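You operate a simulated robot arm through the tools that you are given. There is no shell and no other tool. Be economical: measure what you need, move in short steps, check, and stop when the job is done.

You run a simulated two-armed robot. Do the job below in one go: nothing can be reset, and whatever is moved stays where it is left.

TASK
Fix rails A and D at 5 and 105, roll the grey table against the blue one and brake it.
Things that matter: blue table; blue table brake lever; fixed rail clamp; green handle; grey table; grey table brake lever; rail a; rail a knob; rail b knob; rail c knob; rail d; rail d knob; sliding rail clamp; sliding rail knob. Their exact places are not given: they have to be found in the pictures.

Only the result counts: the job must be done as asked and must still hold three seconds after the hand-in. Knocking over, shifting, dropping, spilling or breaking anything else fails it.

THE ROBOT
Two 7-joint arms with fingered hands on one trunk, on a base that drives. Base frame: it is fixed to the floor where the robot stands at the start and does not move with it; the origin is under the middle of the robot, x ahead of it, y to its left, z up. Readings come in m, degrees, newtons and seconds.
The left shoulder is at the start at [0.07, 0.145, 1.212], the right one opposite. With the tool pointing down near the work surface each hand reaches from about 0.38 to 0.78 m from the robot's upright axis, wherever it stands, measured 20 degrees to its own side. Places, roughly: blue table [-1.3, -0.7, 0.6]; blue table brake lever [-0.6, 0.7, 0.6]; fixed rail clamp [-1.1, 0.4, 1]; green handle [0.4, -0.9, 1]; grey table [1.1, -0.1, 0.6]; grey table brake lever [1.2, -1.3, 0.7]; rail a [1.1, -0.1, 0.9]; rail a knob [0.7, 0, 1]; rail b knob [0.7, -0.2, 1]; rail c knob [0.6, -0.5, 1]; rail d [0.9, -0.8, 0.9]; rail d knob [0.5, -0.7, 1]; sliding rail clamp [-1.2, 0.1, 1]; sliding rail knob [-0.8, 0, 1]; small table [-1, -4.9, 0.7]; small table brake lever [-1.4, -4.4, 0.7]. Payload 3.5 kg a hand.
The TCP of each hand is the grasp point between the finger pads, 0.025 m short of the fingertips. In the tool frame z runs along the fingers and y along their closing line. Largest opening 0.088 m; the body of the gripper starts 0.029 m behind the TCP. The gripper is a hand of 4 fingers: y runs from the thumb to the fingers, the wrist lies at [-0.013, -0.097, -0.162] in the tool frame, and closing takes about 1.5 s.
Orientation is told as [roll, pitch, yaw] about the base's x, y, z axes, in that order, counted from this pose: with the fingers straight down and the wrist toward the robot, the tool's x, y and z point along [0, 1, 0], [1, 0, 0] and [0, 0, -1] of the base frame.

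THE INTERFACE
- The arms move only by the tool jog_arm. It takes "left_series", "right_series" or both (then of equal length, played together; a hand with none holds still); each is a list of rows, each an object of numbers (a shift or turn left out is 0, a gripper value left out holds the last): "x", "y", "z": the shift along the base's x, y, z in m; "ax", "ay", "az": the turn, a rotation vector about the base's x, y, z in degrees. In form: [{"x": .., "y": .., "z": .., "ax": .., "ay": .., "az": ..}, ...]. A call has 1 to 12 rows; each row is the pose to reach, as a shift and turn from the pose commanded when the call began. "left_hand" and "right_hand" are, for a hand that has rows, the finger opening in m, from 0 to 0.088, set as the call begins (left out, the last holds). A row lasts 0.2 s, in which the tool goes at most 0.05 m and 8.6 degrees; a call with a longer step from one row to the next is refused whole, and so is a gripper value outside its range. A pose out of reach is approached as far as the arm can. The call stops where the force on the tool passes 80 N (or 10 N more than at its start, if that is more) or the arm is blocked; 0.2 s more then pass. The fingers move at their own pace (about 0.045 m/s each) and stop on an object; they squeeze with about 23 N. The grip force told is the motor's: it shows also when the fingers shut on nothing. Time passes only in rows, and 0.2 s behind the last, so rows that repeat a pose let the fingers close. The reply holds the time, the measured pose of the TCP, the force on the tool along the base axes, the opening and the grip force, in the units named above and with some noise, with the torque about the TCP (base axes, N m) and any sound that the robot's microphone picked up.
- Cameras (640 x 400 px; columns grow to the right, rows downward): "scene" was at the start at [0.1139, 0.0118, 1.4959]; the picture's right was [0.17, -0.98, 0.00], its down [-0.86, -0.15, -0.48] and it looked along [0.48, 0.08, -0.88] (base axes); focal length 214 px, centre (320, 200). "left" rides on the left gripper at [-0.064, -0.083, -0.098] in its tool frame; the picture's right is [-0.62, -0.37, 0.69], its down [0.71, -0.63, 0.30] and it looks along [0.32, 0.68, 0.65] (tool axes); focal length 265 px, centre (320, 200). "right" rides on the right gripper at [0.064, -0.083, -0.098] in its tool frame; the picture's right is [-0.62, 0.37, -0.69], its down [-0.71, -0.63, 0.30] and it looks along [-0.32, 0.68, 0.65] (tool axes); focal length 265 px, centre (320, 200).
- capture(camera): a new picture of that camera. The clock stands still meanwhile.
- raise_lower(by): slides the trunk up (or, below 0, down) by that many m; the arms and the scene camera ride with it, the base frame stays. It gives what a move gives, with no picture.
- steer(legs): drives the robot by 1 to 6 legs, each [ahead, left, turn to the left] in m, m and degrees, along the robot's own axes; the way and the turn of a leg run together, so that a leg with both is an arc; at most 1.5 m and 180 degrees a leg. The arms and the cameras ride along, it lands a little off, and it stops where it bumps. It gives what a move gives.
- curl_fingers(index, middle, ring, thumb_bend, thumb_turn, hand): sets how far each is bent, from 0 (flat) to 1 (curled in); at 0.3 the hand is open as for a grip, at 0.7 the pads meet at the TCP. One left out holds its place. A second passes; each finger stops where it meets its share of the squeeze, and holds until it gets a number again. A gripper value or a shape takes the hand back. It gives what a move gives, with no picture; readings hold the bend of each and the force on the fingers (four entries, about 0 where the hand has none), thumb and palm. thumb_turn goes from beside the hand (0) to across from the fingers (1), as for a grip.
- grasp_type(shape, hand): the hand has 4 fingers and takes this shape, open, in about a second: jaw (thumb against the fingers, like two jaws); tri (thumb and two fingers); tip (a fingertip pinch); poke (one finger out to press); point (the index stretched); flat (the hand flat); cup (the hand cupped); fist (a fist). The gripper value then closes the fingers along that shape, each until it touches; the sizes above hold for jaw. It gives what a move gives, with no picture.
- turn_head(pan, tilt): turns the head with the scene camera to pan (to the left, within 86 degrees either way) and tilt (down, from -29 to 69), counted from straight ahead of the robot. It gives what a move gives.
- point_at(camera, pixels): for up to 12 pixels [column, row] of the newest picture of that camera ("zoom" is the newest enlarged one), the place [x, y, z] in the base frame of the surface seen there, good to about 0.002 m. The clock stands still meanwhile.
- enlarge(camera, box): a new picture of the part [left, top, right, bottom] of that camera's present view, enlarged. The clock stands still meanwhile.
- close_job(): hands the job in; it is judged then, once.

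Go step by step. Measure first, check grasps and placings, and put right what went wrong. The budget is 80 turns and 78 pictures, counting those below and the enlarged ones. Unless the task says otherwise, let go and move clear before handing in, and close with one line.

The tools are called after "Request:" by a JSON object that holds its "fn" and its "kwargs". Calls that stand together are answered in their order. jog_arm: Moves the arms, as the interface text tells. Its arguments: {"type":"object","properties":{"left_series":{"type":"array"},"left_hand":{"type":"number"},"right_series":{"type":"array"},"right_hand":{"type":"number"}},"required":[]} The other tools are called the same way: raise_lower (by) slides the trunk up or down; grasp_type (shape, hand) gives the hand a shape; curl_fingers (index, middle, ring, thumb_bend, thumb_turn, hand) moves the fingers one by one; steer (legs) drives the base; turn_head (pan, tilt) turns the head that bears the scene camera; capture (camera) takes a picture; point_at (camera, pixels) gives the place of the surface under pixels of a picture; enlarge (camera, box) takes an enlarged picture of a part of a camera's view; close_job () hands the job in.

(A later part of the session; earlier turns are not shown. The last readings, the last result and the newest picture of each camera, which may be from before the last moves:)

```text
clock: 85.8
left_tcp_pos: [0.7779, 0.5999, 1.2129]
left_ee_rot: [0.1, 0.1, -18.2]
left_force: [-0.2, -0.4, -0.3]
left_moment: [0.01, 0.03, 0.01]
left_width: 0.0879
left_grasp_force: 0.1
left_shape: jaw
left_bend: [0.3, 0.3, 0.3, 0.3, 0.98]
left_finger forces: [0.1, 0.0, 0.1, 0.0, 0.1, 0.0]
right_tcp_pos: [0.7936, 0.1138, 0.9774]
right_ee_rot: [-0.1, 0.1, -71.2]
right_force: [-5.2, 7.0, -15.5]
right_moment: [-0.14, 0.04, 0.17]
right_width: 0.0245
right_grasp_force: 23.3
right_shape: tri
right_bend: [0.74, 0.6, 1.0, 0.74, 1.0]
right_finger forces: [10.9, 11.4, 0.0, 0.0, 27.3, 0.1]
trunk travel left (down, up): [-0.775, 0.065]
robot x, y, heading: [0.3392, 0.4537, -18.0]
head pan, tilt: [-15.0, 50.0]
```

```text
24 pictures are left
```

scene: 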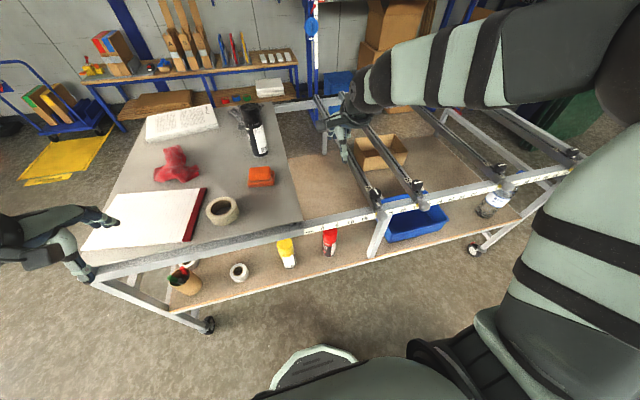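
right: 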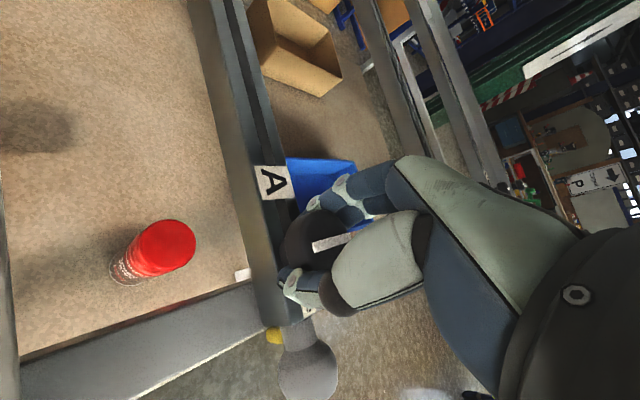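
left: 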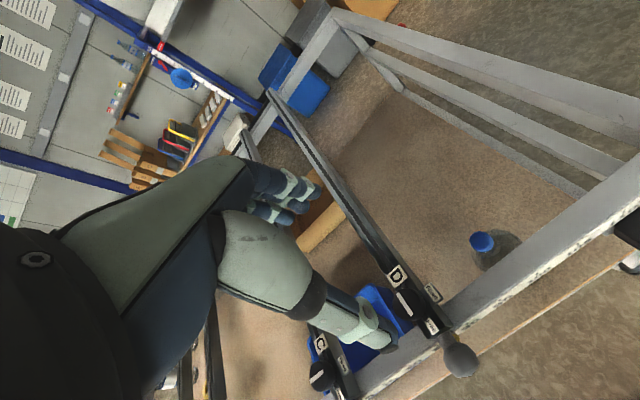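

The line is across the rail with torque building. I'll give it a small extra turn, then release, lift and measure.

Request:
{"fn": "jog_arm", "kwargs": {"right_series": [{"az": -4}, {"az": -6}]}}

Request:
{"fn": "jog_arm", "kwargs": {"right_series": [{}, {}, {}, {}, {"z": 0.03}, {"z": 0.07}, {"z": 0.11, "az": 8}, {"z": 0.15, "az": 16}, {"z": 0.18, "az": 24}, {"z": 0.2, "az": 32}], "right_hand": 0.088}}

Request:
{"fn": "capture", "kwargs": {"camera": "right"}}

```text
clock: 86.4
left_tcp_pos: [0.7778, 0.6002, 1.213]
left_ee_rot: [0.0, 0.1, -18.2]
left_force: [-0.6, -0.4, -0.7]
left_moment: [-0.01, -0.01, 0.0]
left_width: 0.0874
left_grasp_force: 0.1
left_shape: jaw
left_bend: [0.3, 0.3, 0.3, 0.3, 0.98]
left_finger forces: [0.1, 0.0, 0.1, 0.0, 0.1, 0.0]
right_tcp_pos: [0.7952, 0.1135, 0.9773]
right_ee_rot: [-0.1, 0.1, -77.1]
right_force: [-3.4, 8.1, -17.8]
right_moment: [-0.07, 0.02, 0.2]
right_width: 0.0234
right_grasp_force: 23.2
right_shape: tri
right_bend: [0.74, 0.6, 1.0, 0.74, 1.0]
right_finger forces: [11.5, 11.0, 0.0, 0.0, 27.8, 0.0]
trunk travel left (down, up): [-0.775, 0.065]
robot x, y, heading: [0.3379, 0.4535, -18.2]
head pan, tilt: [-15.0, 50.0]
```

```text
clock: 88.6
left_tcp_pos: [0.7763, 0.5996, 1.2128]
left_ee_rot: [0.0, 0.0, -18.2]
left_force: [-0.5, -0.1, 0.2]
left_moment: [-0.01, 0.05, -0.01]
left_width: 0.0878
left_grasp_force: 0.0
left_shape: jaw
left_bend: [0.3, 0.3, 0.3, 0.3, 0.98]
left_finger forces: [0.0, 0.0, 0.0, 0.0, 0.0, 0.0]
right_tcp_pos: [0.7932, 0.1113, 1.1784]
right_ee_rot: [0.0, -0.1, -45.1]
right_force: [0.6, 0.7, 0.7]
right_moment: [0.0, -0.02, 0.03]
right_width: 0.0874
right_grasp_force: 0.1
right_shape: tri
right_bend: [0.3, 0.3, 0.99, 0.3, 0.98]
right_finger forces: [0.1, 0.0, 0.0, 0.1, 0.1, 0.0]
trunk travel left (down, up): [-0.775, 0.065]
robot x, y, heading: [0.3388, 0.4529, -18.2]
head pan, tilt: [-15.0, 50.0]
```

```text
23 pictures are left
```

right: 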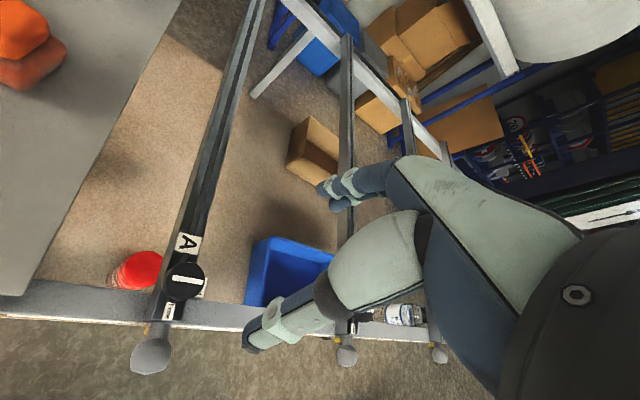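

A's line is across (Fixed). I'll measure its position.

Request:
{"fn": "point_at", "kwargs": {"camera": "right", "pixels": [[174, 280], [202, 283], [187, 282], [188, 242], [169, 311], [150, 357]]}}

Request:
{"fn": "enlarge", "kwargs": {"camera": "scene", "box": [290, 170, 410, 260]}}

Request:
{"fn": "point_at", "kwargs": {"camera": "zoom", "pixels": [[261, 190], [252, 195], [271, 188], [200, 249], [326, 220]]}}

```text
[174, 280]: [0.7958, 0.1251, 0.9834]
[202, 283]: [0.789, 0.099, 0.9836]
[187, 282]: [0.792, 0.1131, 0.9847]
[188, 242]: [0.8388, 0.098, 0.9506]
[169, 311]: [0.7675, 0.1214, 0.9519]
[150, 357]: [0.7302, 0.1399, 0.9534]
```

```text
4.44 times, centred on (350, 215) of scene
```

zoom: 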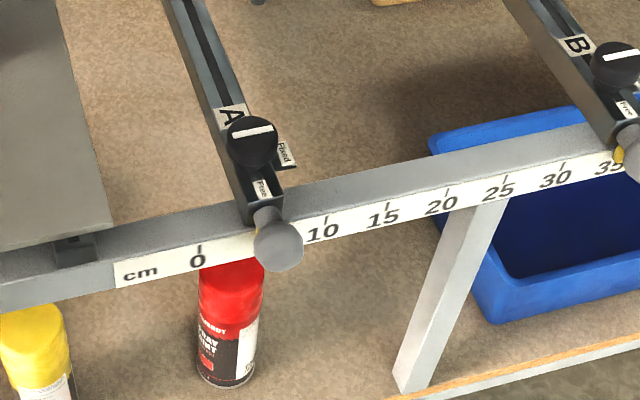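

```text
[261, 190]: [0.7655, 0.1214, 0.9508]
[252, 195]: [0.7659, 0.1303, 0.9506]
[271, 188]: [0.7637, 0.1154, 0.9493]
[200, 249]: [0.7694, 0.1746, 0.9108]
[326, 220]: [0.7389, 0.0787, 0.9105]
```

A is fixed at about 5.1. Before rolling, I'll check the space behind and beside the grey table using the last scene picture.

Request:
{"fn": "point_at", "kwargs": {"camera": "scene", "pixels": [[180, 78], [240, 68], [300, 92], [120, 125], [95, 130], [60, 175], [205, 98], [285, 108], [95, 265], [80, 262], [210, 325], [345, 75]]}}

Request:
{"fn": "turn_head", "kwargs": {"pan": 5, "tilt": 30}}

Request:
{"fn": "capture", "kwargs": {"camera": "scene"}}

```text
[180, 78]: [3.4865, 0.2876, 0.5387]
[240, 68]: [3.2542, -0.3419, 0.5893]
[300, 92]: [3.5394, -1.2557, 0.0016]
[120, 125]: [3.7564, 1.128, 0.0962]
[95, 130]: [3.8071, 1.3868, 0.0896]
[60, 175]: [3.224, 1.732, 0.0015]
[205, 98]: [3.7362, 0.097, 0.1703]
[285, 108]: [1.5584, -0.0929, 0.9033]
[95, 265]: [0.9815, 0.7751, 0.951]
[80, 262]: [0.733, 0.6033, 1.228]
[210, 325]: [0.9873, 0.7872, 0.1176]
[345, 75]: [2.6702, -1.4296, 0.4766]
```

```text
clock: 89.4
left_tcp_pos: [0.7768, 0.6014, 1.2135]
left_ee_rot: [-0.1, 0.0, -18.2]
left_force: [0.1, 0.2, -1.2]
left_moment: [-0.01, 0.01, -0.01]
left_width: 0.0879
left_grasp_force: 0.0
left_shape: jaw
left_bend: [0.3, 0.3, 0.3, 0.3, 0.98]
left_finger forces: [0.0, 0.0, 0.0, 0.0, 0.0, 0.1]
right_tcp_pos: [0.7939, 0.1126, 1.1771]
right_ee_rot: [0.0, 0.0, -45.3]
right_force: [0.1, 0.3, -0.3]
right_moment: [-0.01, 0.02, -0.02]
right_width: 0.0874
right_grasp_force: 0.1
right_shape: tri
right_bend: [0.3, 0.3, 0.99, 0.3, 0.98]
right_finger forces: [0.0, 0.0, 0.0, 0.0, 0.0, 0.1]
trunk travel left (down, up): [-0.775, 0.065]
robot x, y, heading: [0.337, 0.4545, -18.2]
head pan, tilt: [5.0, 30.0]
```

```text
21 pictures are left
```

scene: 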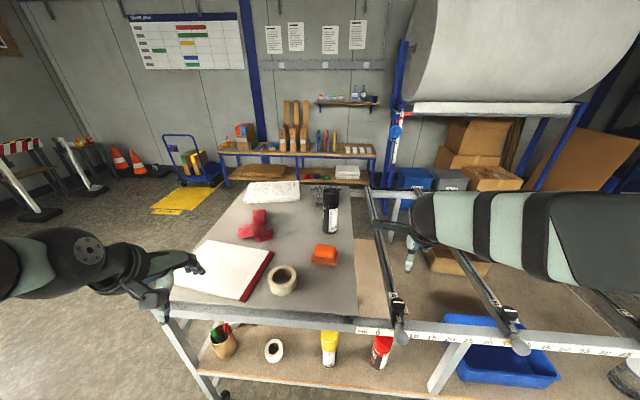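

There is open floor behind the grey table (the bench is at x≈3.3), so I can push from the rear with both hands. I'll check the clearance of the roll rack, bins and boxes.

Request:
{"fn": "point_at", "kwargs": {"camera": "scene", "pixels": [[395, 185], [410, 178], [455, 183], [490, 180], [520, 183], [580, 105], [570, 165], [380, 190], [165, 205], [535, 180], [376, 205], [430, 105]]}}

```text
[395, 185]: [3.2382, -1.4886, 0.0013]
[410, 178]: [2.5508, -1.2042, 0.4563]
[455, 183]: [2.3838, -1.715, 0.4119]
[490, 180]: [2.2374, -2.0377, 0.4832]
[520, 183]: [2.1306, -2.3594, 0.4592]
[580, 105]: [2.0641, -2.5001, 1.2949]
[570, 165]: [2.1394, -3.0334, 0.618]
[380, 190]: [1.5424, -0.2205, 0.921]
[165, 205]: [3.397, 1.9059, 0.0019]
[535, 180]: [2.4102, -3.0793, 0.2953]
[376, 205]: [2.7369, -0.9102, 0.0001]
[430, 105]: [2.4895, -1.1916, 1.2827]
```

The rack line is at a≈2.74 and the table's rear at a≈1.51, so the aisle is 1.2 m wide. I'll drive around the right end and turn to face the table's rear.

Request:
{"fn": "steer", "kwargs": {"legs": [[-0.1, -1.5, 0], [0, -0.5, 0], [1.5, 0, 0], [0.42, 0, 0], [0, 0, 90], [0, 0, 90]]}}

Request:
{"fn": "turn_head", "kwargs": {"pan": 0, "tilt": 40}}

Request:
{"fn": "capture", "kwargs": {"camera": "scene"}}

```text
refused: leg 1 is longer than a leg can be; nothing moved
```

```text
clock: 90.1
left_tcp_pos: [0.777, 0.601, 1.214]
left_ee_rot: [0.0, 0.0, -18.3]
left_force: [-0.3, -0.1, -0.2]
left_moment: [0.02, -0.03, -0.01]
left_width: 0.0876
left_grasp_force: 0.0
left_shape: jaw
left_bend: [0.3, 0.3, 0.3, 0.3, 0.98]
left_finger forces: [0.0, 0.0, 0.0, 0.0, 0.1, 0.0]
right_tcp_pos: [0.7945, 0.1132, 1.1785]
right_ee_rot: [-0.1, 0.0, -45.3]
right_force: [0.3, -1.0, 0.5]
right_moment: [0.01, -0.03, 0.03]
right_width: 0.0876
right_grasp_force: 0.0
right_shape: tri
right_bend: [0.3, 0.3, 0.99, 0.3, 0.98]
right_finger forces: [0.0, 0.0, 0.0, 0.0, 0.0, 0.0]
trunk travel left (down, up): [-0.775, 0.065]
robot x, y, heading: [0.3387, 0.4546, -18.3]
head pan, tilt: [0.0, 40.0]
```

```text
20 pictures are left
```

scene: 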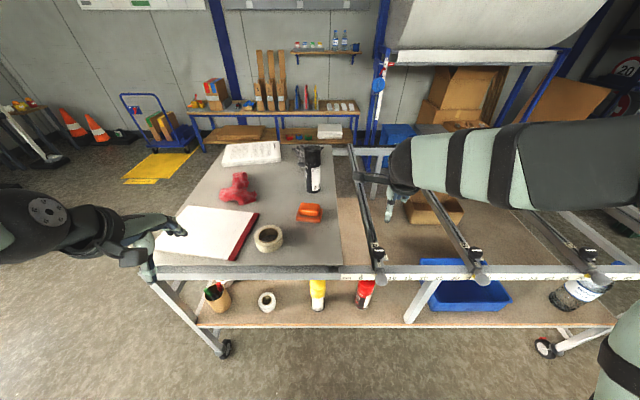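

The first leg was slightly too long, so nothing moved. I'll split it and go.

Request:
{"fn": "steer", "kwargs": {"legs": [[-0.1, -1.0, 0], [0, -1.0, 0], [1.45, 0, 0], [0.47, 0, 0], [0, 0, 90], [0, 0, 90]]}}

Request:
{"fn": "capture", "kwargs": {"camera": "scene"}}

```text
clock: 117.1
left_tcp_pos: [1.0254, -2.1652, 1.2145]
left_ee_rot: [-0.1, -0.1, 163.1]
left_force: [-0.3, -0.3, 0.0]
left_moment: [0.02, 0.0, 0.0]
left_width: 0.0877
left_grasp_force: 0.0
left_shape: jaw
left_bend: [0.3, 0.3, 0.3, 0.3, 0.98]
left_finger forces: [0.0, 0.0, 0.0, 0.0, 0.0, 0.1]
right_tcp_pos: [0.9964, -1.6791, 1.1784]
right_ee_rot: [0.1, 0.0, 136.1]
right_force: [0.3, -0.8, -0.4]
right_moment: [0.01, 0.0, -0.03]
right_width: 0.0875
right_grasp_force: 0.2
right_shape: tri
right_bend: [0.3, 0.3, 0.99, 0.3, 0.98]
right_finger forces: [0.0, 0.0, 0.0, 0.1, 0.0, 0.1]
trunk travel left (down, up): [-0.775, 0.065]
robot x, y, heading: [1.4602, -2.0108, 162.8]
head pan, tilt: [0.0, 40.0]
```

```text
19 pictures are left
```

scene: 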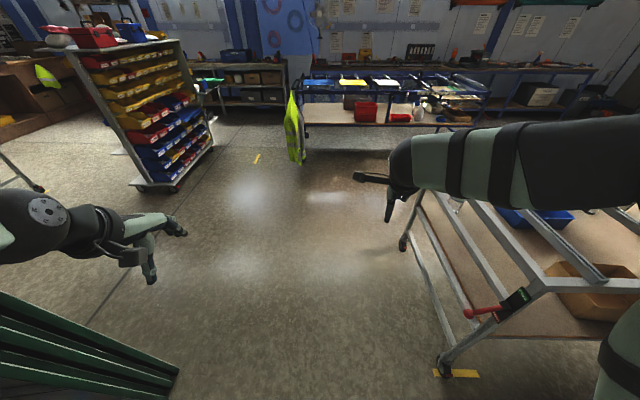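

The lever is visible at (468,313). I'll zoom to see its state and measure.

Request:
{"fn": "enlarge", "kwargs": {"camera": "scene", "box": [430, 270, 550, 345]}}

Request:
{"fn": "point_at", "kwargs": {"camera": "zoom", "pixels": [[205, 230], [265, 225], [320, 210], [355, 205], [465, 140], [300, 245], [360, 255], [180, 235], [500, 130]]}}

```text
5.33 times, centred on (490, 308) of scene
```

zoom: 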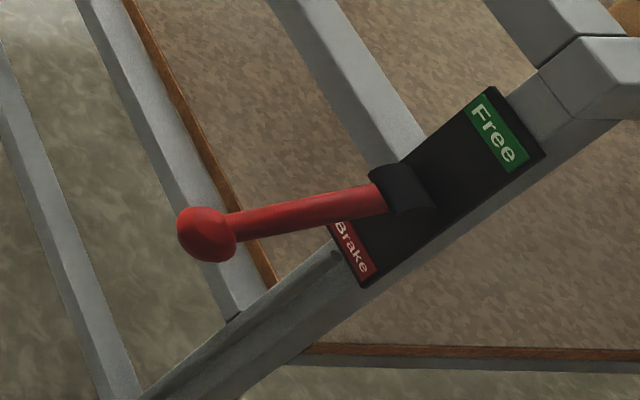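

```text
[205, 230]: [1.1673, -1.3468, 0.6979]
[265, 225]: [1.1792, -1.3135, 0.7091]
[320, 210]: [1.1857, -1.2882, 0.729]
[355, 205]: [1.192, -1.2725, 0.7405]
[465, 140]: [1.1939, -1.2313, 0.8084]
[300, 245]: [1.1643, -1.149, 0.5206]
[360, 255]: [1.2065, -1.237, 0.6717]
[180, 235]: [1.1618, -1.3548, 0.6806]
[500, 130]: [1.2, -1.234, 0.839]
```

The lever's tip is down at "Brake": ball at (1.165,-1.347,0.692), pivot about (1.20,-1.255,0.755), so it must be lifted to "Free". I'll move right 0.35 m, lower the trunk, and set the right hand to jaw above the ball.

Request:
{"fn": "steer", "kwargs": {"legs": [[0, -0.35, -1.2]]}}

Request:
{"fn": "raise_lower", "kwargs": {"by": -0.2}}

Request:
{"fn": "grasp_type", "kwargs": {"hand": "right", "shape": "jaw"}}

```text
clock: 119.3
left_tcp_pos: [1.127, -1.8236, 1.2133]
left_ee_rot: [-0.2, 0.0, 161.9]
left_force: [0.6, 0.2, 0.2]
left_moment: [0.02, -0.01, 0.0]
left_width: 0.0879
left_grasp_force: 0.0
left_shape: jaw
left_bend: [0.3, 0.3, 0.3, 0.3, 0.98]
left_finger forces: [0.1, 0.0, 0.1, 0.1, 0.0, 0.1]
right_tcp_pos: [1.109, -1.3349, 1.1777]
right_ee_rot: [-0.1, 0.0, 134.9]
right_force: [0.3, 0.3, 0.0]
right_moment: [0.0, -0.02, -0.01]
right_width: 0.0875
right_grasp_force: 0.0
right_shape: tri
right_bend: [0.3, 0.3, 0.99, 0.3, 0.98]
right_finger forces: [0.1, 0.0, 0.0, 0.1, 0.0, 0.0]
trunk travel left (down, up): [-0.775, 0.065]
robot x, y, heading: [1.5629, -1.6737, 161.7]
head pan, tilt: [0.0, 40.0]
```

```text
clock: 121.5
left_tcp_pos: [1.1276, -1.8215, 1.0128]
left_ee_rot: [0.0, -0.1, 161.9]
left_force: [0.3, 0.9, 0.6]
left_moment: [0.0, -0.02, 0.0]
left_width: 0.0877
left_grasp_force: 0.1
left_shape: jaw
left_bend: [0.3, 0.3, 0.3, 0.3, 0.98]
left_finger forces: [0.0, 0.1, 0.1, 0.0, 0.0, 0.0]
right_tcp_pos: [1.1102, -1.3337, 0.9782]
right_ee_rot: [0.0, 0.0, 134.8]
right_force: [-0.3, 0.3, -0.2]
right_moment: [0.0, 0.01, 0.01]
right_width: 0.0875
right_grasp_force: 0.1
right_shape: tri
right_bend: [0.3, 0.3, 0.99, 0.3, 0.98]
right_finger forces: [0.1, 0.1, 0.0, 0.1, 0.1, 0.0]
trunk travel left (down, up): [-0.575, 0.265]
robot x, y, heading: [1.5653, -1.676, 162.1]
head pan, tilt: [0.0, 40.0]
```

```text
clock: 122.4
left_tcp_pos: [1.1271, -1.8227, 1.0137]
left_ee_rot: [0.0, 0.0, 162.0]
left_force: [-0.2, 0.6, 0.2]
left_moment: [0.04, -0.04, 0.01]
left_width: 0.0876
left_grasp_force: 0.1
left_shape: jaw
left_bend: [0.3, 0.3, 0.3, 0.3, 0.98]
left_finger forces: [0.0, 0.1, 0.1, 0.1, 0.1, 0.1]
right_tcp_pos: [1.109, -1.3346, 0.9771]
right_ee_rot: [0.1, 0.1, 134.9]
right_force: [0.8, -0.4, 0.0]
right_moment: [0.04, 0.0, -0.01]
right_width: 0.0876
right_grasp_force: 0.2
right_shape: jaw
right_bend: [0.3, 0.3, 0.3, 0.3, 0.98]
right_finger forces: [0.0, 0.0, 0.1, 0.0, 0.0, 0.0]
trunk travel left (down, up): [-0.575, 0.265]
robot x, y, heading: [1.5614, -1.6734, 161.9]
head pan, tilt: [0.0, 40.0]
```

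Moving the right hand over the lever ball, to z 0.80.

Request:
{"fn": "jog_arm", "kwargs": {"right_series": [{"x": 0.012, "y": -0.002, "z": -0.02, "az": 6}, {"x": 0.024, "y": -0.004, "z": -0.05, "az": 12}, {"x": 0.036, "y": -0.006, "z": -0.085, "az": 18}, {"x": 0.048, "y": -0.008, "z": -0.12, "az": 24}, {"x": 0.058, "y": -0.01, "z": -0.155, "az": 27}, {"x": 0.058, "y": -0.01, "z": -0.177, "az": 27}, {"x": 0.058, "y": -0.01, "z": -0.177, "az": 27}]}}

Request:
{"fn": "capture", "kwargs": {"camera": "right"}}

```text
clock: 124.0
left_tcp_pos: [1.1276, -1.8218, 1.0132]
left_ee_rot: [0.0, 0.0, 161.9]
left_force: [-1.1, 0.1, 0.1]
left_moment: [-0.02, 0.03, -0.02]
left_width: 0.0877
left_grasp_force: 0.1
left_shape: jaw
left_bend: [0.3, 0.3, 0.3, 0.3, 0.98]
left_finger forces: [0.0, 0.1, 0.0, 0.0, 0.0, 0.0]
right_tcp_pos: [1.1675, -1.3445, 0.8023]
right_ee_rot: [0.0, 0.0, 161.9]
right_force: [-0.7, -0.3, 0.0]
right_moment: [0.02, 0.0, -0.02]
right_width: 0.0875
right_grasp_force: 0.1
right_shape: jaw
right_bend: [0.3, 0.3, 0.3, 0.3, 0.98]
right_finger forces: [0.0, 0.1, 0.0, 0.0, 0.0, 0.0]
trunk travel left (down, up): [-0.575, 0.265]
robot x, y, heading: [1.5671, -1.6748, 161.9]
head pan, tilt: [0.0, 40.0]
```

```text
17 pictures are left
```

right: 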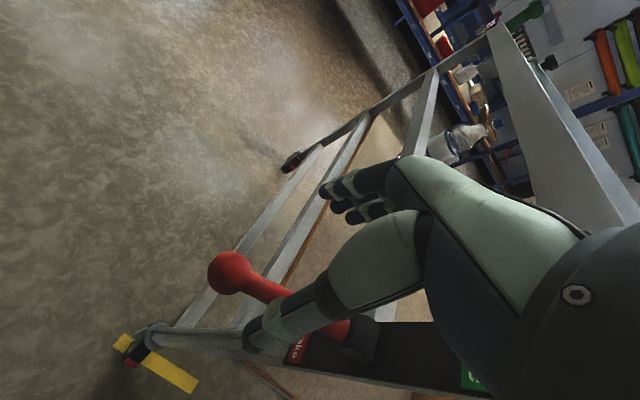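

The ball lines up with the hand: it is at (230,272), and 0.10 m below the TCP projects to (235,268). I'll go down, close on it, and lift along its arc.

Request:
{"fn": "jog_arm", "kwargs": {"right_series": [{"z": -0.03}, {"z": -0.06}, {"z": -0.085}, {"z": -0.104}, {"z": -0.104}]}}

Request:
{"fn": "jog_arm", "kwargs": {"right_series": [{}, {}, {}, {}, {}, {}, {}], "right_hand": 0.0}}

Request:
{"fn": "jog_arm", "kwargs": {"right_series": [{"x": -0.003, "y": -0.0095, "z": 0.021}, {"x": -0.0047, "y": -0.0142, "z": 0.04}, {"x": -0.0053, "y": -0.0161, "z": 0.06}, {"x": -0.0047, "y": -0.0142, "z": 0.08}, {"x": -0.003, "y": -0.0095, "z": 0.099}, {"x": 0, "y": 0, "z": 0.121}, {"x": 0, "y": 0, "z": 0.121}]}}

Request:
{"fn": "capture", "kwargs": {"camera": "right"}}

```text
clock: 125.2
left_tcp_pos: [1.1281, -1.8217, 1.0131]
left_ee_rot: [0.0, 0.0, 161.9]
left_force: [0.5, 0.6, -0.4]
left_moment: [0.0, 0.0, -0.01]
left_width: 0.0876
left_grasp_force: 0.0
left_shape: jaw
left_bend: [0.3, 0.3, 0.3, 0.3, 0.98]
left_finger forces: [0.0, 0.0, 0.1, 0.0, 0.1, 0.1]
right_tcp_pos: [1.1678, -1.3454, 0.6986]
right_ee_rot: [0.1, 0.0, 162.0]
right_force: [0.7, 0.3, -0.2]
right_moment: [0.04, -0.02, 0.01]
right_width: 0.0877
right_grasp_force: 0.1
right_shape: jaw
right_bend: [0.3, 0.3, 0.3, 0.3, 0.98]
right_finger forces: [0.0, 0.0, 0.0, 0.0, 0.0, 0.0]
trunk travel left (down, up): [-0.575, 0.265]
robot x, y, heading: [1.5648, -1.6745, 162.0]
head pan, tilt: [0.0, 40.0]
```

```text
clock: 126.8
left_tcp_pos: [1.1271, -1.8213, 1.013]
left_ee_rot: [0.0, -0.1, 161.9]
left_force: [-0.4, -0.8, 0.5]
left_moment: [0.01, 0.01, 0.01]
left_width: 0.0876
left_grasp_force: 0.0
left_shape: jaw
left_bend: [0.3, 0.3, 0.3, 0.3, 0.98]
left_finger forces: [0.0, 0.0, 0.1, 0.1, 0.0, 0.1]
right_tcp_pos: [1.1687, -1.3456, 0.6989]
right_ee_rot: [0.1, 0.1, 161.9]
right_force: [-0.1, -2.7, -2.3]
right_moment: [-0.05, 0.02, 0.04]
right_width: 0.0301
right_grasp_force: 22.9
right_shape: jaw
right_bend: [0.74, 0.47, 0.52, 0.74, 1.0]
right_finger forces: [10.9, 6.5, 2.8, 0.1, 20.1, 0.1]
trunk travel left (down, up): [-0.575, 0.265]
robot x, y, heading: [1.5634, -1.6747, 162.0]
head pan, tilt: [0.0, 40.0]
```

```text
clock: 128.4
left_tcp_pos: [1.1272, -1.8269, 1.0132]
left_ee_rot: [-0.1, 0.0, 161.9]
left_force: [-0.5, 0.0, 0.5]
left_moment: [0.02, -0.02, 0.02]
left_width: 0.0876
left_grasp_force: 0.0
left_shape: jaw
left_bend: [0.3, 0.3, 0.3, 0.3, 0.98]
left_finger forces: [0.0, 0.1, 0.0, 0.0, 0.0, 0.1]
right_tcp_pos: [1.1672, -1.3509, 0.8202]
right_ee_rot: [0.2, -0.2, 162.1]
right_force: [-4.8, -19.1, 9.6]
right_moment: [-0.46, 0.28, 0.2]
right_width: 0.0298
right_grasp_force: 23.0
right_shape: jaw
right_bend: [0.74, 0.49, 0.55, 0.75, 0.98]
right_finger forces: [19.4, 4.8, 0.0, 0.1, 21.8, 0.0]
trunk travel left (down, up): [-0.575, 0.265]
robot x, y, heading: [1.5652, -1.6798, 161.7]
head pan, tilt: [0.0, 40.0]
```

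```text
16 pictures are left
```

right: 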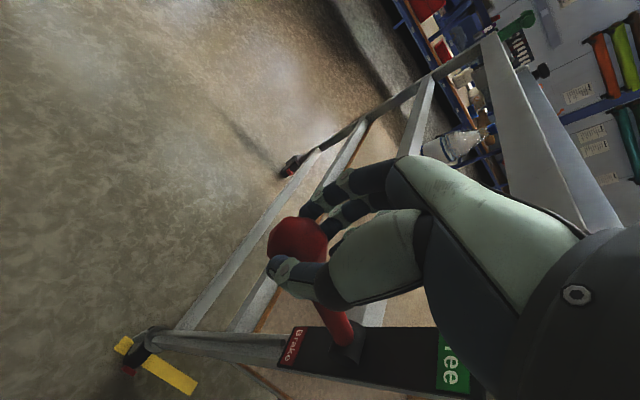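

The lever came up with the hand and pushes it outward, so the real arc is a little wider. I'll lift slightly more to reach the stop.

Request:
{"fn": "jog_arm", "kwargs": {"right_series": [{"x": -0.003, "y": -0.008, "z": 0.01}, {"x": -0.003, "y": -0.008, "z": 0.02}, {"x": -0.003, "y": -0.008, "z": 0.025}]}}

Request:
{"fn": "enlarge", "kwargs": {"camera": "scene", "box": [420, 180, 640, 330]}}

```text
clock: 129.2
left_tcp_pos: [1.1287, -1.8237, 1.0139]
left_ee_rot: [-0.1, 0.0, 161.8]
left_force: [-0.1, -0.5, -0.8]
left_moment: [-0.03, 0.01, 0.02]
left_width: 0.0879
left_grasp_force: 0.0
left_shape: jaw
left_bend: [0.3, 0.3, 0.3, 0.3, 0.98]
left_finger forces: [0.0, 0.0, 0.1, 0.0, 0.1, 0.1]
right_tcp_pos: [1.1648, -1.355, 0.8452]
right_ee_rot: [0.1, -0.4, 162.0]
right_force: [-3.7, -2.0, 5.1]
right_moment: [-0.07, 0.14, 0.06]
right_width: 0.0222
right_grasp_force: 23.5
right_shape: jaw
right_bend: [0.76, 0.52, 0.55, 0.86, 1.0]
right_finger forces: [8.2, 2.2, 0.0, 0.0, 0.0, 0.0]
trunk travel left (down, up): [-0.575, 0.265]
robot x, y, heading: [1.5642, -1.6744, 161.9]
head pan, tilt: [0.0, 40.0]
```

```text
2.67 times, centred on (530, 255) of scene
```

zoom: 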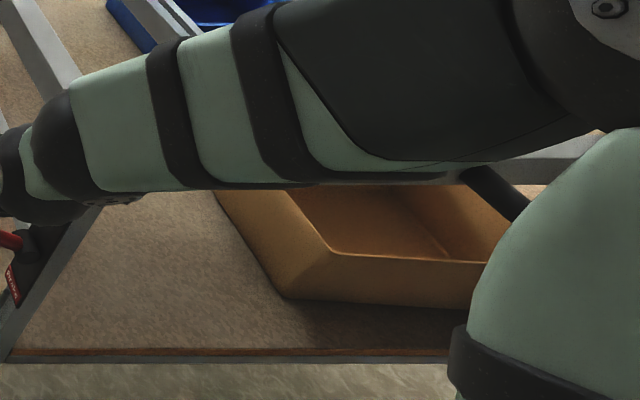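

The grip slid off the ball at the top, which suggests the stop was reached. I'll open, lift clear and look.

Request:
{"fn": "jog_arm", "kwargs": {"right_series": [{}, {}, {}, {}, {"z": 0.04}, {"z": 0.08}, {"z": 0.1}], "right_hand": 0.088}}

Request:
{"fn": "capture", "kwargs": {"camera": "right"}}

Request:
{"fn": "point_at", "kwargs": {"camera": "right", "pixels": [[230, 260], [250, 270], [270, 300], [300, 340], [320, 345]]}}

```text
clock: 130.8
left_tcp_pos: [1.1287, -1.8212, 1.0128]
left_ee_rot: [0.0, 0.1, 162.0]
left_force: [0.1, 0.0, -0.2]
left_moment: [0.02, -0.02, -0.01]
left_width: 0.0879
left_grasp_force: 0.0
left_shape: jaw
left_bend: [0.3, 0.3, 0.3, 0.3, 0.98]
left_finger forces: [0.0, 0.0, 0.0, 0.0, 0.0, 0.1]
right_tcp_pos: [1.166, -1.3523, 0.9437]
right_ee_rot: [0.0, 0.1, 161.9]
right_force: [-0.7, 0.4, 0.3]
right_moment: [-0.03, 0.02, -0.02]
right_width: 0.0877
right_grasp_force: 0.2
right_shape: jaw
right_bend: [0.3, 0.3, 0.3, 0.3, 0.98]
right_finger forces: [0.0, 0.0, 0.0, 0.0, 0.0, 0.1]
trunk travel left (down, up): [-0.575, 0.265]
robot x, y, heading: [1.5669, -1.6739, 161.7]
head pan, tilt: [0.0, 40.0]
```

```text
14 pictures are left
```

right: 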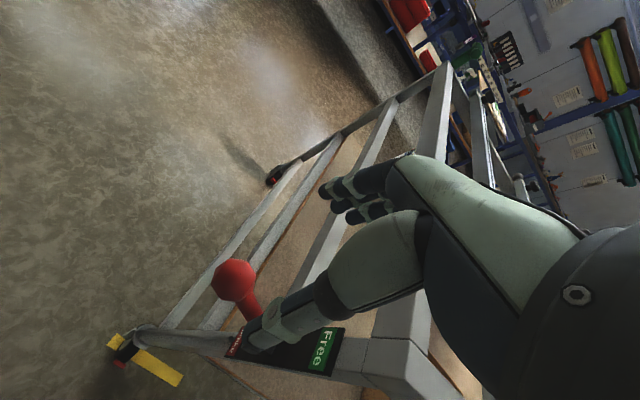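

```text
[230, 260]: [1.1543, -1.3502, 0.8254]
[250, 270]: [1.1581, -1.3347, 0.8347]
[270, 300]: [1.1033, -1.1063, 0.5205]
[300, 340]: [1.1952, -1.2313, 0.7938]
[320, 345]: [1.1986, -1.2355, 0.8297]
```

The ball is up at z≈0.815, so the lever points to "Free". Now I'll raise the trunk and drive behind the table's middle to grip the rear bar with both hands.

Request:
{"fn": "raise_lower", "kwargs": {"by": 0.2}}

Request:
{"fn": "steer", "kwargs": {"legs": [[0, -1.127, -0.2]]}}

Request:
{"fn": "turn_head", "kwargs": {"pan": 0, "tilt": 50}}

Request:
{"fn": "capture", "kwargs": {"camera": "scene"}}

```text
clock: 133.0
left_tcp_pos: [1.1268, -1.8227, 1.2131]
left_ee_rot: [0.0, 0.0, 161.9]
left_force: [0.1, 0.7, -0.6]
left_moment: [0.02, 0.0, 0.0]
left_width: 0.0876
left_grasp_force: 0.0
left_shape: jaw
left_bend: [0.3, 0.3, 0.3, 0.3, 0.98]
left_finger forces: [0.0, 0.0, 0.0, 0.0, 0.0, 0.1]
right_tcp_pos: [1.1638, -1.3524, 1.1429]
right_ee_rot: [0.0, 0.1, 161.9]
right_force: [0.0, -0.2, 0.2]
right_moment: [-0.01, -0.01, 0.0]
right_width: 0.0877
right_grasp_force: 0.0
right_shape: jaw
right_bend: [0.3, 0.3, 0.3, 0.3, 0.98]
right_finger forces: [0.0, 0.0, 0.0, 0.1, 0.0, 0.0]
trunk travel left (down, up): [-0.775, 0.065]
robot x, y, heading: [1.5648, -1.6751, 161.7]
head pan, tilt: [0.0, 40.0]
```

```text
clock: 138.7
left_tcp_pos: [1.4767, -0.7554, 1.2129]
left_ee_rot: [0.1, 0.0, 161.9]
left_force: [0.0, -0.1, 0.8]
left_moment: [0.02, 0.01, -0.01]
left_width: 0.0876
left_grasp_force: 0.1
left_shape: jaw
left_bend: [0.3, 0.3, 0.3, 0.3, 0.98]
left_finger forces: [0.1, 0.0, 0.0, 0.0, 0.1, 0.0]
right_tcp_pos: [1.514, -0.2857, 1.1438]
right_ee_rot: [0.0, 0.0, 161.8]
right_force: [0.8, -0.2, 0.0]
right_moment: [0.02, -0.02, -0.04]
right_width: 0.0875
right_grasp_force: 0.1
right_shape: jaw
right_bend: [0.3, 0.3, 0.3, 0.3, 0.98]
right_finger forces: [0.1, 0.0, 0.0, 0.2, 0.1, 0.0]
trunk travel left (down, up): [-0.775, 0.065]
robot x, y, heading: [1.9161, -0.6088, 161.9]
head pan, tilt: [0.0, 40.0]
```

```text
clock: 139.4
left_tcp_pos: [1.4768, -0.7535, 1.2144]
left_ee_rot: [-0.1, 0.0, 162.0]
left_force: [0.4, 0.2, 0.7]
left_moment: [-0.02, -0.01, -0.01]
left_width: 0.0878
left_grasp_force: 0.0
left_shape: jaw
left_bend: [0.3, 0.3, 0.3, 0.3, 0.98]
left_finger forces: [0.2, 0.0, 0.0, 0.0, 0.1, 0.0]
right_tcp_pos: [1.5136, -0.2838, 1.1439]
right_ee_rot: [0.0, -0.1, 161.9]
right_force: [0.2, -0.1, 0.5]
right_moment: [-0.01, 0.0, -0.02]
right_width: 0.0874
right_grasp_force: 0.1
right_shape: jaw
right_bend: [0.3, 0.3, 0.3, 0.3, 0.98]
right_finger forces: [0.0, 0.1, 0.0, 0.0, 0.0, 0.0]
trunk travel left (down, up): [-0.775, 0.065]
robot x, y, heading: [1.9126, -0.6097, 161.8]
head pan, tilt: [0.0, 50.0]
```

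```text
13 pictures are left
```

scene: 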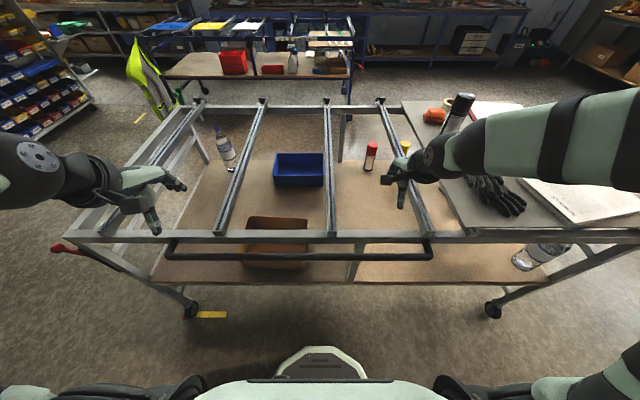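

There's a black push handle on the rear, at row ~255 from column 170 to 430. I'll measure it.

Request:
{"fn": "point_at", "kwargs": {"camera": "scene", "pixels": [[185, 257], [240, 257], [300, 257], [380, 257], [420, 257], [300, 237], [220, 237], [330, 237], [168, 245], [432, 245], [300, 205], [60, 248]]}}

```text
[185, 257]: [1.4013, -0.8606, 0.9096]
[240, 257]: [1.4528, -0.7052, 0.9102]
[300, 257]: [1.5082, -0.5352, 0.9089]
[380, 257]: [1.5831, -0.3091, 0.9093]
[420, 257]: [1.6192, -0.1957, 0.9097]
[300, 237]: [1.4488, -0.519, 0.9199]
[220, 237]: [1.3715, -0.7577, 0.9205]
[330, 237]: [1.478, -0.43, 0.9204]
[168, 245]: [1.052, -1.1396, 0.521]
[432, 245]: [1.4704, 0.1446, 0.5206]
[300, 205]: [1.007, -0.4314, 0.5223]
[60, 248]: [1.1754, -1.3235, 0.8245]
```

The handle runs from s=0.376 to -0.324 at a≈1.60, with its top at z 0.91. I'll back up 0.08 m and bring both hands above it with a 0.06 m opening.

Request:
{"fn": "steer", "kwargs": {"legs": [[-0.08, 0, 0]]}}

Request:
{"fn": "jog_arm", "kwargs": {"left_series": [{"x": -0.02, "y": 0.007, "z": -0.035}, {"x": -0.04, "y": 0.014, "z": -0.07}, {"x": -0.06, "y": 0.021, "z": -0.105}, {"x": -0.08, "y": 0.027, "z": -0.14}, {"x": -0.1, "y": 0.033, "z": -0.175}, {"x": -0.113, "y": 0.037, "z": -0.21}, {"x": -0.113, "y": 0.037, "z": -0.21}], "right_series": [{"z": -0.025}, {"z": -0.05}, {"z": -0.075}, {"z": -0.1}, {"z": -0.12}, {"x": -0.006, "y": 0.002, "z": -0.14}, {"x": -0.006, "y": 0.002, "z": -0.14}], "left_hand": 0.06, "right_hand": 0.06}}

Request:
{"fn": "capture", "kwargs": {"camera": "left"}}

```text
clock: 140.5
left_tcp_pos: [1.548, -0.7775, 1.2115]
left_ee_rot: [0.0, 0.3, 161.9]
left_force: [0.3, 0.8, 0.0]
left_moment: [-0.02, -0.01, -0.02]
left_width: 0.0876
left_grasp_force: 0.1
left_shape: jaw
left_bend: [0.3, 0.3, 0.3, 0.3, 0.98]
left_finger forces: [0.0, 0.0, 0.1, 0.0, 0.1, 0.0]
right_tcp_pos: [1.5847, -0.3084, 1.1413]
right_ee_rot: [0.1, 0.3, 161.9]
right_force: [0.1, 0.0, -0.2]
right_moment: [0.0, -0.02, -0.01]
right_width: 0.0878
right_grasp_force: 0.0
right_shape: jaw
right_bend: [0.3, 0.3, 0.3, 0.3, 0.98]
right_finger forces: [0.1, 0.1, 0.1, 0.0, 0.0, 0.0]
trunk travel left (down, up): [-0.775, 0.065]
robot x, y, heading: [1.9898, -0.6348, 161.9]
head pan, tilt: [0.0, 50.0]
```

```text
clock: 142.1
left_tcp_pos: [1.4387, -0.7429, 1.004]
left_ee_rot: [0.0, 0.0, 162.0]
left_force: [-0.4, -0.4, 0.0]
left_moment: [-0.01, 0.0, 0.0]
left_width: 0.0603
left_grasp_force: 0.0
left_shape: jaw
left_bend: [0.28, 0.38, 0.34, 0.59, 0.99]
left_finger forces: [0.1, 0.0, 0.0, 0.0, 0.0, 0.0]
right_tcp_pos: [1.5835, -0.3068, 1.0026]
right_ee_rot: [0.0, -0.1, 161.9]
right_force: [0.1, 0.0, 0.9]
right_moment: [0.04, 0.01, -0.03]
right_width: 0.06
right_grasp_force: 0.1
right_shape: jaw
right_bend: [0.28, 0.37, 0.34, 0.59, 0.99]
right_finger forces: [0.1, 0.0, 0.0, 0.0, 0.0, 0.1]
trunk travel left (down, up): [-0.775, 0.065]
robot x, y, heading: [1.9917, -0.6308, 162.0]
head pan, tilt: [0.0, 50.0]
```

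```text
12 pictures are left
```

left: 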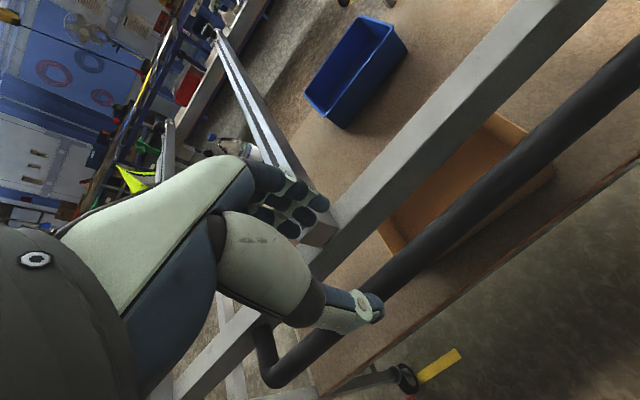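

Both hands are over the tube (a≈1.599). I'll shift the left hand 5 cm away from rail C's end, go down and close on the handle.

Request:
{"fn": "jog_arm", "kwargs": {"left_series": [{"x": 0.008, "y": 0.024}, {"x": 0.0157, "y": 0.0475, "z": -0.02}, {"x": 0.0157, "y": 0.0475, "z": -0.05}, {"x": 0.0157, "y": 0.0475, "z": -0.08}, {"x": 0.0157, "y": 0.0475, "z": -0.104}, {"x": 0.0157, "y": 0.0475, "z": -0.104}], "right_series": [{}, {"z": -0.02}, {"z": -0.05}, {"z": -0.08}, {"z": -0.104}, {"z": -0.104}]}}

Request:
{"fn": "jog_arm", "kwargs": {"left_series": [{}, {}, {}, {}, {}, {}], "right_series": [{}, {}, {}, {}, {}, {}], "left_hand": 0.0, "right_hand": 0.0}}

```text
clock: 143.5
left_tcp_pos: [1.455, -0.6946, 0.8989]
left_ee_rot: [0.0, 0.0, 161.9]
left_force: [0.6, -0.2, 0.0]
left_moment: [0.0, -0.01, -0.02]
left_width: 0.0603
left_grasp_force: 0.0
left_shape: jaw
left_bend: [0.28, 0.38, 0.34, 0.59, 0.99]
left_finger forces: [0.1, 0.0, 0.1, 0.0, 0.0, 0.0]
right_tcp_pos: [1.5837, -0.3085, 0.8976]
right_ee_rot: [0.0, -0.2, 161.9]
right_force: [0.0, -0.4, 0.1]
right_moment: [0.0, 0.0, 0.0]
right_width: 0.0602
right_grasp_force: 0.1
right_shape: jaw
right_bend: [0.28, 0.37, 0.34, 0.59, 0.99]
right_finger forces: [0.1, 0.1, 0.1, 0.0, 0.1, 0.0]
trunk travel left (down, up): [-0.775, 0.065]
robot x, y, heading: [1.9893, -0.631, 162.0]
head pan, tilt: [0.0, 50.0]
```

```text
clock: 144.9
left_tcp_pos: [1.454, -0.6949, 0.8974]
left_ee_rot: [0.1, 0.3, 161.9]
left_force: [1.7, -0.8, -9.1]
left_moment: [0.02, -0.01, -0.07]
left_width: 0.0065
left_grasp_force: 23.3
left_shape: jaw
left_bend: [0.74, 0.71, 0.7, 0.75, 1.0]
left_finger forces: [7.7, 2.8, 2.3, 0.0, 21.5, 0.0]
right_tcp_pos: [1.5818, -0.3082, 0.8985]
right_ee_rot: [0.1, 0.2, 162.0]
right_force: [1.7, -1.3, -8.2]
right_moment: [0.02, -0.02, 0.05]
right_width: 0.0065
right_grasp_force: 23.2
right_shape: jaw
right_bend: [0.74, 0.71, 0.71, 0.74, 1.0]
right_finger forces: [7.6, 3.0, 2.2, 0.0, 21.5, 0.0]
trunk travel left (down, up): [-0.775, 0.065]
robot x, y, heading: [1.9938, -0.6304, 161.8]
head pan, tilt: [0.0, 50.0]
```

Both hands have closed around the handle (equal forces). I'll test with a short, slow push of 0.1 m.

Request:
{"fn": "steer", "kwargs": {"legs": [[0.1, 0, 0]]}}

Request:
{"fn": "capture", "kwargs": {"camera": "scene"}}

Request:
{"fn": "point_at", "kwargs": {"camera": "scene", "pixels": [[180, 257], [300, 257], [420, 257], [300, 245], [80, 240], [500, 240], [300, 265]]}}

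```text
clock: 146.1
left_tcp_pos: [1.3323, -0.6537, 0.8967]
left_ee_rot: [-0.1, -0.1, 162.1]
left_force: [-30.9, 9.3, 7.2]
left_moment: [0.11, 0.23, -0.05]
left_width: 0.0103
left_grasp_force: 22.7
left_shape: jaw
left_bend: [0.74, 0.65, 0.54, 0.79, 1.0]
left_finger forces: [20.5, 11.5, 1.8, 0.0, 10.0, 0.0]
right_tcp_pos: [1.4606, -0.2659, 0.8956]
right_ee_rot: [0.1, -0.3, 161.7]
right_force: [-34.3, 10.3, 6.1]
right_moment: [0.06, 0.24, 0.1]
right_width: 0.0106
right_grasp_force: 23.0
right_shape: jaw
right_bend: [0.74, 0.63, 0.52, 0.79, 1.0]
right_finger forces: [21.7, 12.7, 2.3, 0.0, 9.9, 0.1]
trunk travel left (down, up): [-0.775, 0.065]
robot x, y, heading: [1.8879, -0.5993, 161.8]
head pan, tilt: [0.0, 50.0]
```

```text
11 pictures are left
```

scene: 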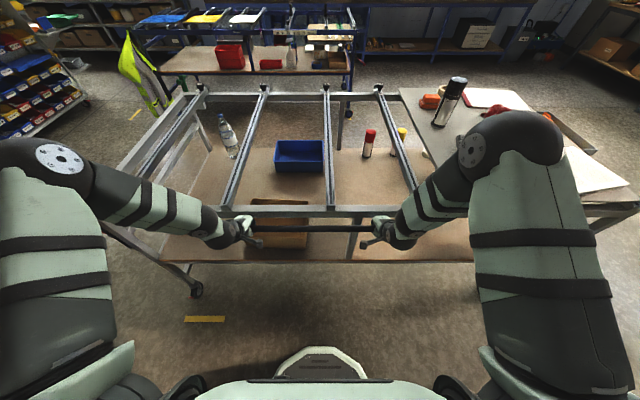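

```text
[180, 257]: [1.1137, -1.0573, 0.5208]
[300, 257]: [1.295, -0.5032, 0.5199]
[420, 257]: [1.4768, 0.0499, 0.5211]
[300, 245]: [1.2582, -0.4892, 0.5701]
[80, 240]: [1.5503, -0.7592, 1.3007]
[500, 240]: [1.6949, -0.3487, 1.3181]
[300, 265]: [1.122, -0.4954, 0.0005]
```

The table rolls straight, moved about 0.12 m, and everything on it stands. I'll continue 0.85 m.

Request:
{"fn": "steer", "kwargs": {"legs": [[0.85, 0, 0]]}}

Request:
{"fn": "turn_head", "kwargs": {"pan": 0, "tilt": 40}}

Request:
{"fn": "capture", "kwargs": {"camera": "scene"}}

```text
clock: 150.6
left_tcp_pos: [0.5398, -0.392, 0.9011]
left_ee_rot: [-0.2, -0.9, 161.8]
left_force: [6.1, -9.9, -19.8]
left_moment: [0.04, -0.02, -0.02]
left_width: 0.0071
left_grasp_force: 22.6
left_shape: jaw
left_bend: [0.74, 0.7, 0.69, 0.74, 1.0]
left_finger forces: [8.4, 4.8, 3.3, 0.0, 26.3, 0.0]
right_tcp_pos: [0.6698, -0.0058, 0.9026]
right_ee_rot: [-0.1, -1.1, 161.5]
right_force: [-4.4, -12.8, -29.4]
right_moment: [-0.17, 0.02, 0.21]
right_width: 0.0065
right_grasp_force: 23.1
right_shape: jaw
right_bend: [0.74, 0.69, 0.62, 0.73, 1.0]
right_finger forces: [10.4, 7.1, 4.5, 0.0, 25.7, 0.0]
trunk travel left (down, up): [-0.775, 0.065]
robot x, y, heading: [1.0824, -0.3326, 161.4]
head pan, tilt: [0.0, 50.0]
```

```text
clock: 151.3
left_tcp_pos: [0.5404, -0.3935, 0.9007]
left_ee_rot: [0.0, -0.6, 161.8]
left_force: [0.5, -5.8, -14.2]
left_moment: [0.02, 0.02, -0.04]
left_width: 0.0072
left_grasp_force: 23.4
left_shape: jaw
left_bend: [0.74, 0.71, 0.68, 0.75, 1.0]
left_finger forces: [9.3, 4.8, 2.9, 0.1, 23.1, 0.1]
right_tcp_pos: [0.6704, -0.0068, 0.9018]
right_ee_rot: [0.1, -1.1, 161.6]
right_force: [-7.4, -6.8, -19.3]
right_moment: [-0.13, 0.1, 0.18]
right_width: 0.0066
right_grasp_force: 23.1
right_shape: jaw
right_bend: [0.74, 0.7, 0.62, 0.74, 1.0]
right_finger forces: [10.9, 6.6, 3.8, 0.0, 22.3, 0.1]
trunk travel left (down, up): [-0.775, 0.065]
robot x, y, heading: [1.0774, -0.332, 161.8]
head pan, tilt: [0.0, 40.0]
```

```text
10 pictures are left
```

scene: 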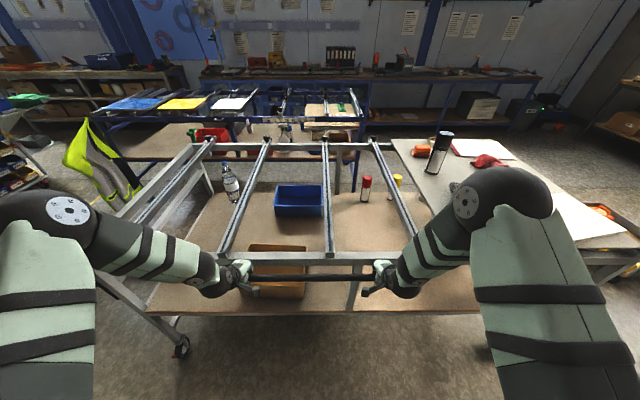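

The table has moved 0.962 m, straight and with no sideways drift. I'll zoom on the gap between the two tables.

Request:
{"fn": "enlarge", "kwargs": {"camera": "scene", "box": [140, 95, 400, 195]}}

Request:
{"fn": "point_at", "kwargs": {"camera": "zoom", "pixels": [[200, 118], [300, 118], [400, 118], [560, 118], [180, 68], [100, 68], [300, 72], [450, 75], [245, 80], [180, 90], [330, 90], [160, 118]]}}

```text
2.46 times, centred on (270, 145) of scene
```

zoom: 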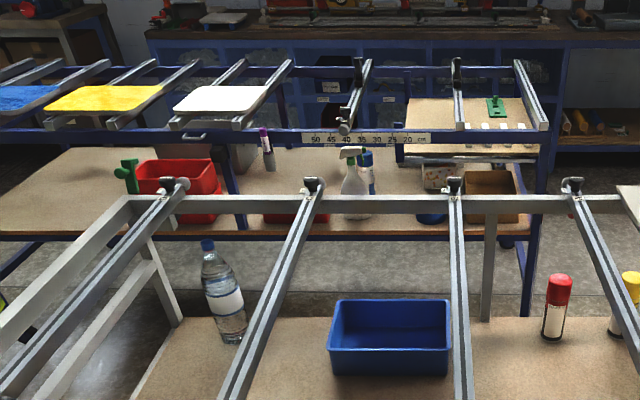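

```text
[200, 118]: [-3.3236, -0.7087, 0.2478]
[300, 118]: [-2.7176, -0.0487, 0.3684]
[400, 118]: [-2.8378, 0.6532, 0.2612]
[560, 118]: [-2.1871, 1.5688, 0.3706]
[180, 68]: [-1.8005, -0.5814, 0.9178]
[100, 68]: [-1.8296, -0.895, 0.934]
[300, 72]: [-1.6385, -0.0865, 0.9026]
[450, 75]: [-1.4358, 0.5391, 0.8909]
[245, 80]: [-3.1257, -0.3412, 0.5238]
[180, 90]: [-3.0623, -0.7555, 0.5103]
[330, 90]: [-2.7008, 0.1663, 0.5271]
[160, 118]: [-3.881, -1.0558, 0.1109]
```

Request:
{"fn": "point_at", "kwargs": {"camera": "zoom", "pixels": [[195, 138], [365, 138], [500, 138], [270, 137], [346, 128], [240, 204], [400, 204], [530, 204], [130, 175], [312, 183], [235, 152], [575, 186]]}}

```text
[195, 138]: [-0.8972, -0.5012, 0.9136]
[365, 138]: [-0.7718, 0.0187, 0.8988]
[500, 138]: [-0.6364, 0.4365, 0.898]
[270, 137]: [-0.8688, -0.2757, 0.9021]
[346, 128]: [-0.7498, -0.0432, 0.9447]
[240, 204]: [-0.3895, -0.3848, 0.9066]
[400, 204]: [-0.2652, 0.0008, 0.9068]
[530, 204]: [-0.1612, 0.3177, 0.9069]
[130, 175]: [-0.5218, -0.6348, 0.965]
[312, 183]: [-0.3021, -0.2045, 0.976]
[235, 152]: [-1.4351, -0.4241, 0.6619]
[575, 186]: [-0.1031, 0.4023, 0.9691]
```

Bar faces are 0.458 m apart and parallel to within about 0.3°. The green handle at s≈0.767 lines up with the blue loop at s≈0.758, and with the bumpers I expect contact after roughly 0.30–0.35 m. I'll drive 0.24 m and then creep.

Request:
{"fn": "steer", "kwargs": {"legs": [[0.12, 0, 0], [0.1, 0, 0], [0.03, 0, 0]]}}

Request:
{"fn": "capture", "kwargs": {"camera": "scene"}}

```text
clock: 153.7
left_tcp_pos: [0.3019, -0.3114, 0.9013]
left_ee_rot: [-0.1, -0.6, 161.8]
left_force: [-8.6, -0.9, -8.9]
left_moment: [0.09, 0.1, -0.02]
left_width: 0.0077
left_grasp_force: 23.3
left_shape: jaw
left_bend: [0.74, 0.69, 0.61, 0.76, 1.0]
left_finger forces: [12.0, 6.7, 2.5, 0.0, 20.2, 0.1]
right_tcp_pos: [0.4312, 0.0753, 0.9007]
right_ee_rot: [0.1, -0.9, 161.5]
right_force: [-13.2, 1.5, -8.2]
right_moment: [0.01, 0.13, 0.13]
right_width: 0.0082
right_grasp_force: 23.3
right_shape: jaw
right_bend: [0.74, 0.67, 0.56, 0.75, 1.0]
right_finger forces: [13.4, 8.1, 2.2, 0.0, 19.6, 0.1]
trunk travel left (down, up): [-0.775, 0.065]
robot x, y, heading: [0.8446, -0.2507, 161.5]
head pan, tilt: [0.0, 40.0]
```

```text
8 pictures are left
```

scene: 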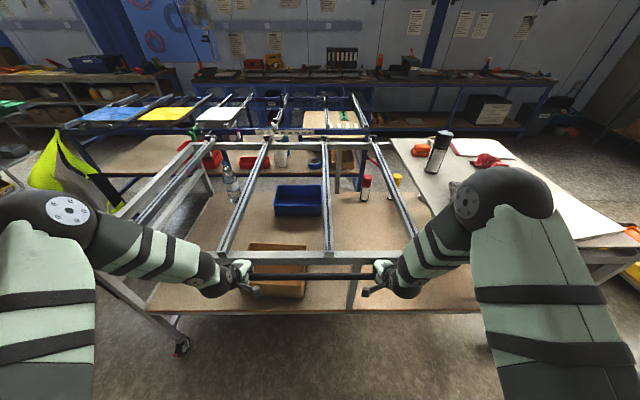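

Travel so far is 1.21 m, leaving a bar gap of about 0.207 m. I'll creep on in small steps, watching the forces.

Request:
{"fn": "steer", "kwargs": {"legs": [[0.03, 0, 0]]}}

Request:
{"fn": "steer", "kwargs": {"legs": [[0.02, 0, 0]]}}

Request:
{"fn": "steer", "kwargs": {"legs": [[0.02, 0, 0]]}}

```text
clock: 154.5
left_tcp_pos: [0.257, -0.2985, 0.9016]
left_ee_rot: [-0.1, -1.5, 162.0]
left_force: [-25.0, 3.1, -11.6]
left_moment: [0.11, 0.19, -0.13]
left_width: 0.0075
left_grasp_force: 22.9
left_shape: jaw
left_bend: [0.74, 0.69, 0.63, 0.75, 1.0]
left_finger forces: [15.6, 8.7, 4.6, 0.0, 17.4, 0.0]
right_tcp_pos: [0.3863, 0.091, 0.9016]
right_ee_rot: [0.2, -1.8, 161.3]
right_force: [-27.0, 6.1, -11.4]
right_moment: [0.03, 0.2, 0.16]
right_width: 0.0073
right_grasp_force: 22.9
right_shape: jaw
right_bend: [0.74, 0.67, 0.58, 0.75, 1.0]
right_finger forces: [16.6, 10.2, 4.3, 0.0, 17.4, 0.1]
trunk travel left (down, up): [-0.775, 0.065]
robot x, y, heading: [0.8132, -0.2407, 161.7]
head pan, tilt: [0.0, 40.0]
```

```text
clock: 155.3
left_tcp_pos: [0.2438, -0.2936, 0.9032]
left_ee_rot: [-0.1, -1.4, 162.2]
left_force: [-1.1, -1.0, -34.3]
left_moment: [0.09, -0.13, -0.09]
left_width: 0.0065
left_grasp_force: 22.8
left_shape: jaw
left_bend: [0.74, 0.7, 0.69, 0.74, 1.0]
left_finger forces: [12.6, 9.0, 6.3, 0.1, 22.3, 0.1]
right_tcp_pos: [0.372, 0.0943, 0.9027]
right_ee_rot: [0.1, -1.8, 161.4]
right_force: [-2.5, -2.4, -34.7]
right_moment: [-0.2, -0.1, 0.13]
right_width: 0.0058
right_grasp_force: 22.8
right_shape: jaw
right_bend: [0.74, 0.7, 0.65, 0.73, 1.0]
right_finger forces: [13.4, 10.4, 5.9, 0.2, 22.2, 0.0]
trunk travel left (down, up): [-0.775, 0.065]
robot x, y, heading: [0.7924, -0.2369, 161.4]
head pan, tilt: [0.0, 40.0]
```

```text
clock: 156.1
left_tcp_pos: [0.2209, -0.286, 0.9022]
left_ee_rot: [0.0, -1.6, 162.4]
left_force: [-5.2, 2.3, -29.7]
left_moment: [0.08, -0.08, -0.16]
left_width: 0.0068
left_grasp_force: 23.1
left_shape: jaw
left_bend: [0.74, 0.7, 0.68, 0.74, 1.0]
left_finger forces: [12.9, 8.2, 6.1, 0.1, 20.8, 0.0]
right_tcp_pos: [0.3505, 0.1018, 0.9036]
right_ee_rot: [0.3, -2.0, 161.6]
right_force: [-6.8, -0.1, -30.0]
right_moment: [-0.1, -0.05, 0.18]
right_width: 0.0062
right_grasp_force: 22.6
right_shape: jaw
right_bend: [0.74, 0.7, 0.65, 0.73, 1.0]
right_finger forces: [13.8, 9.3, 6.0, 0.0, 21.0, 0.1]
trunk travel left (down, up): [-0.775, 0.065]
robot x, y, heading: [0.7756, -0.2297, 161.6]
head pan, tilt: [0.0, 40.0]
```

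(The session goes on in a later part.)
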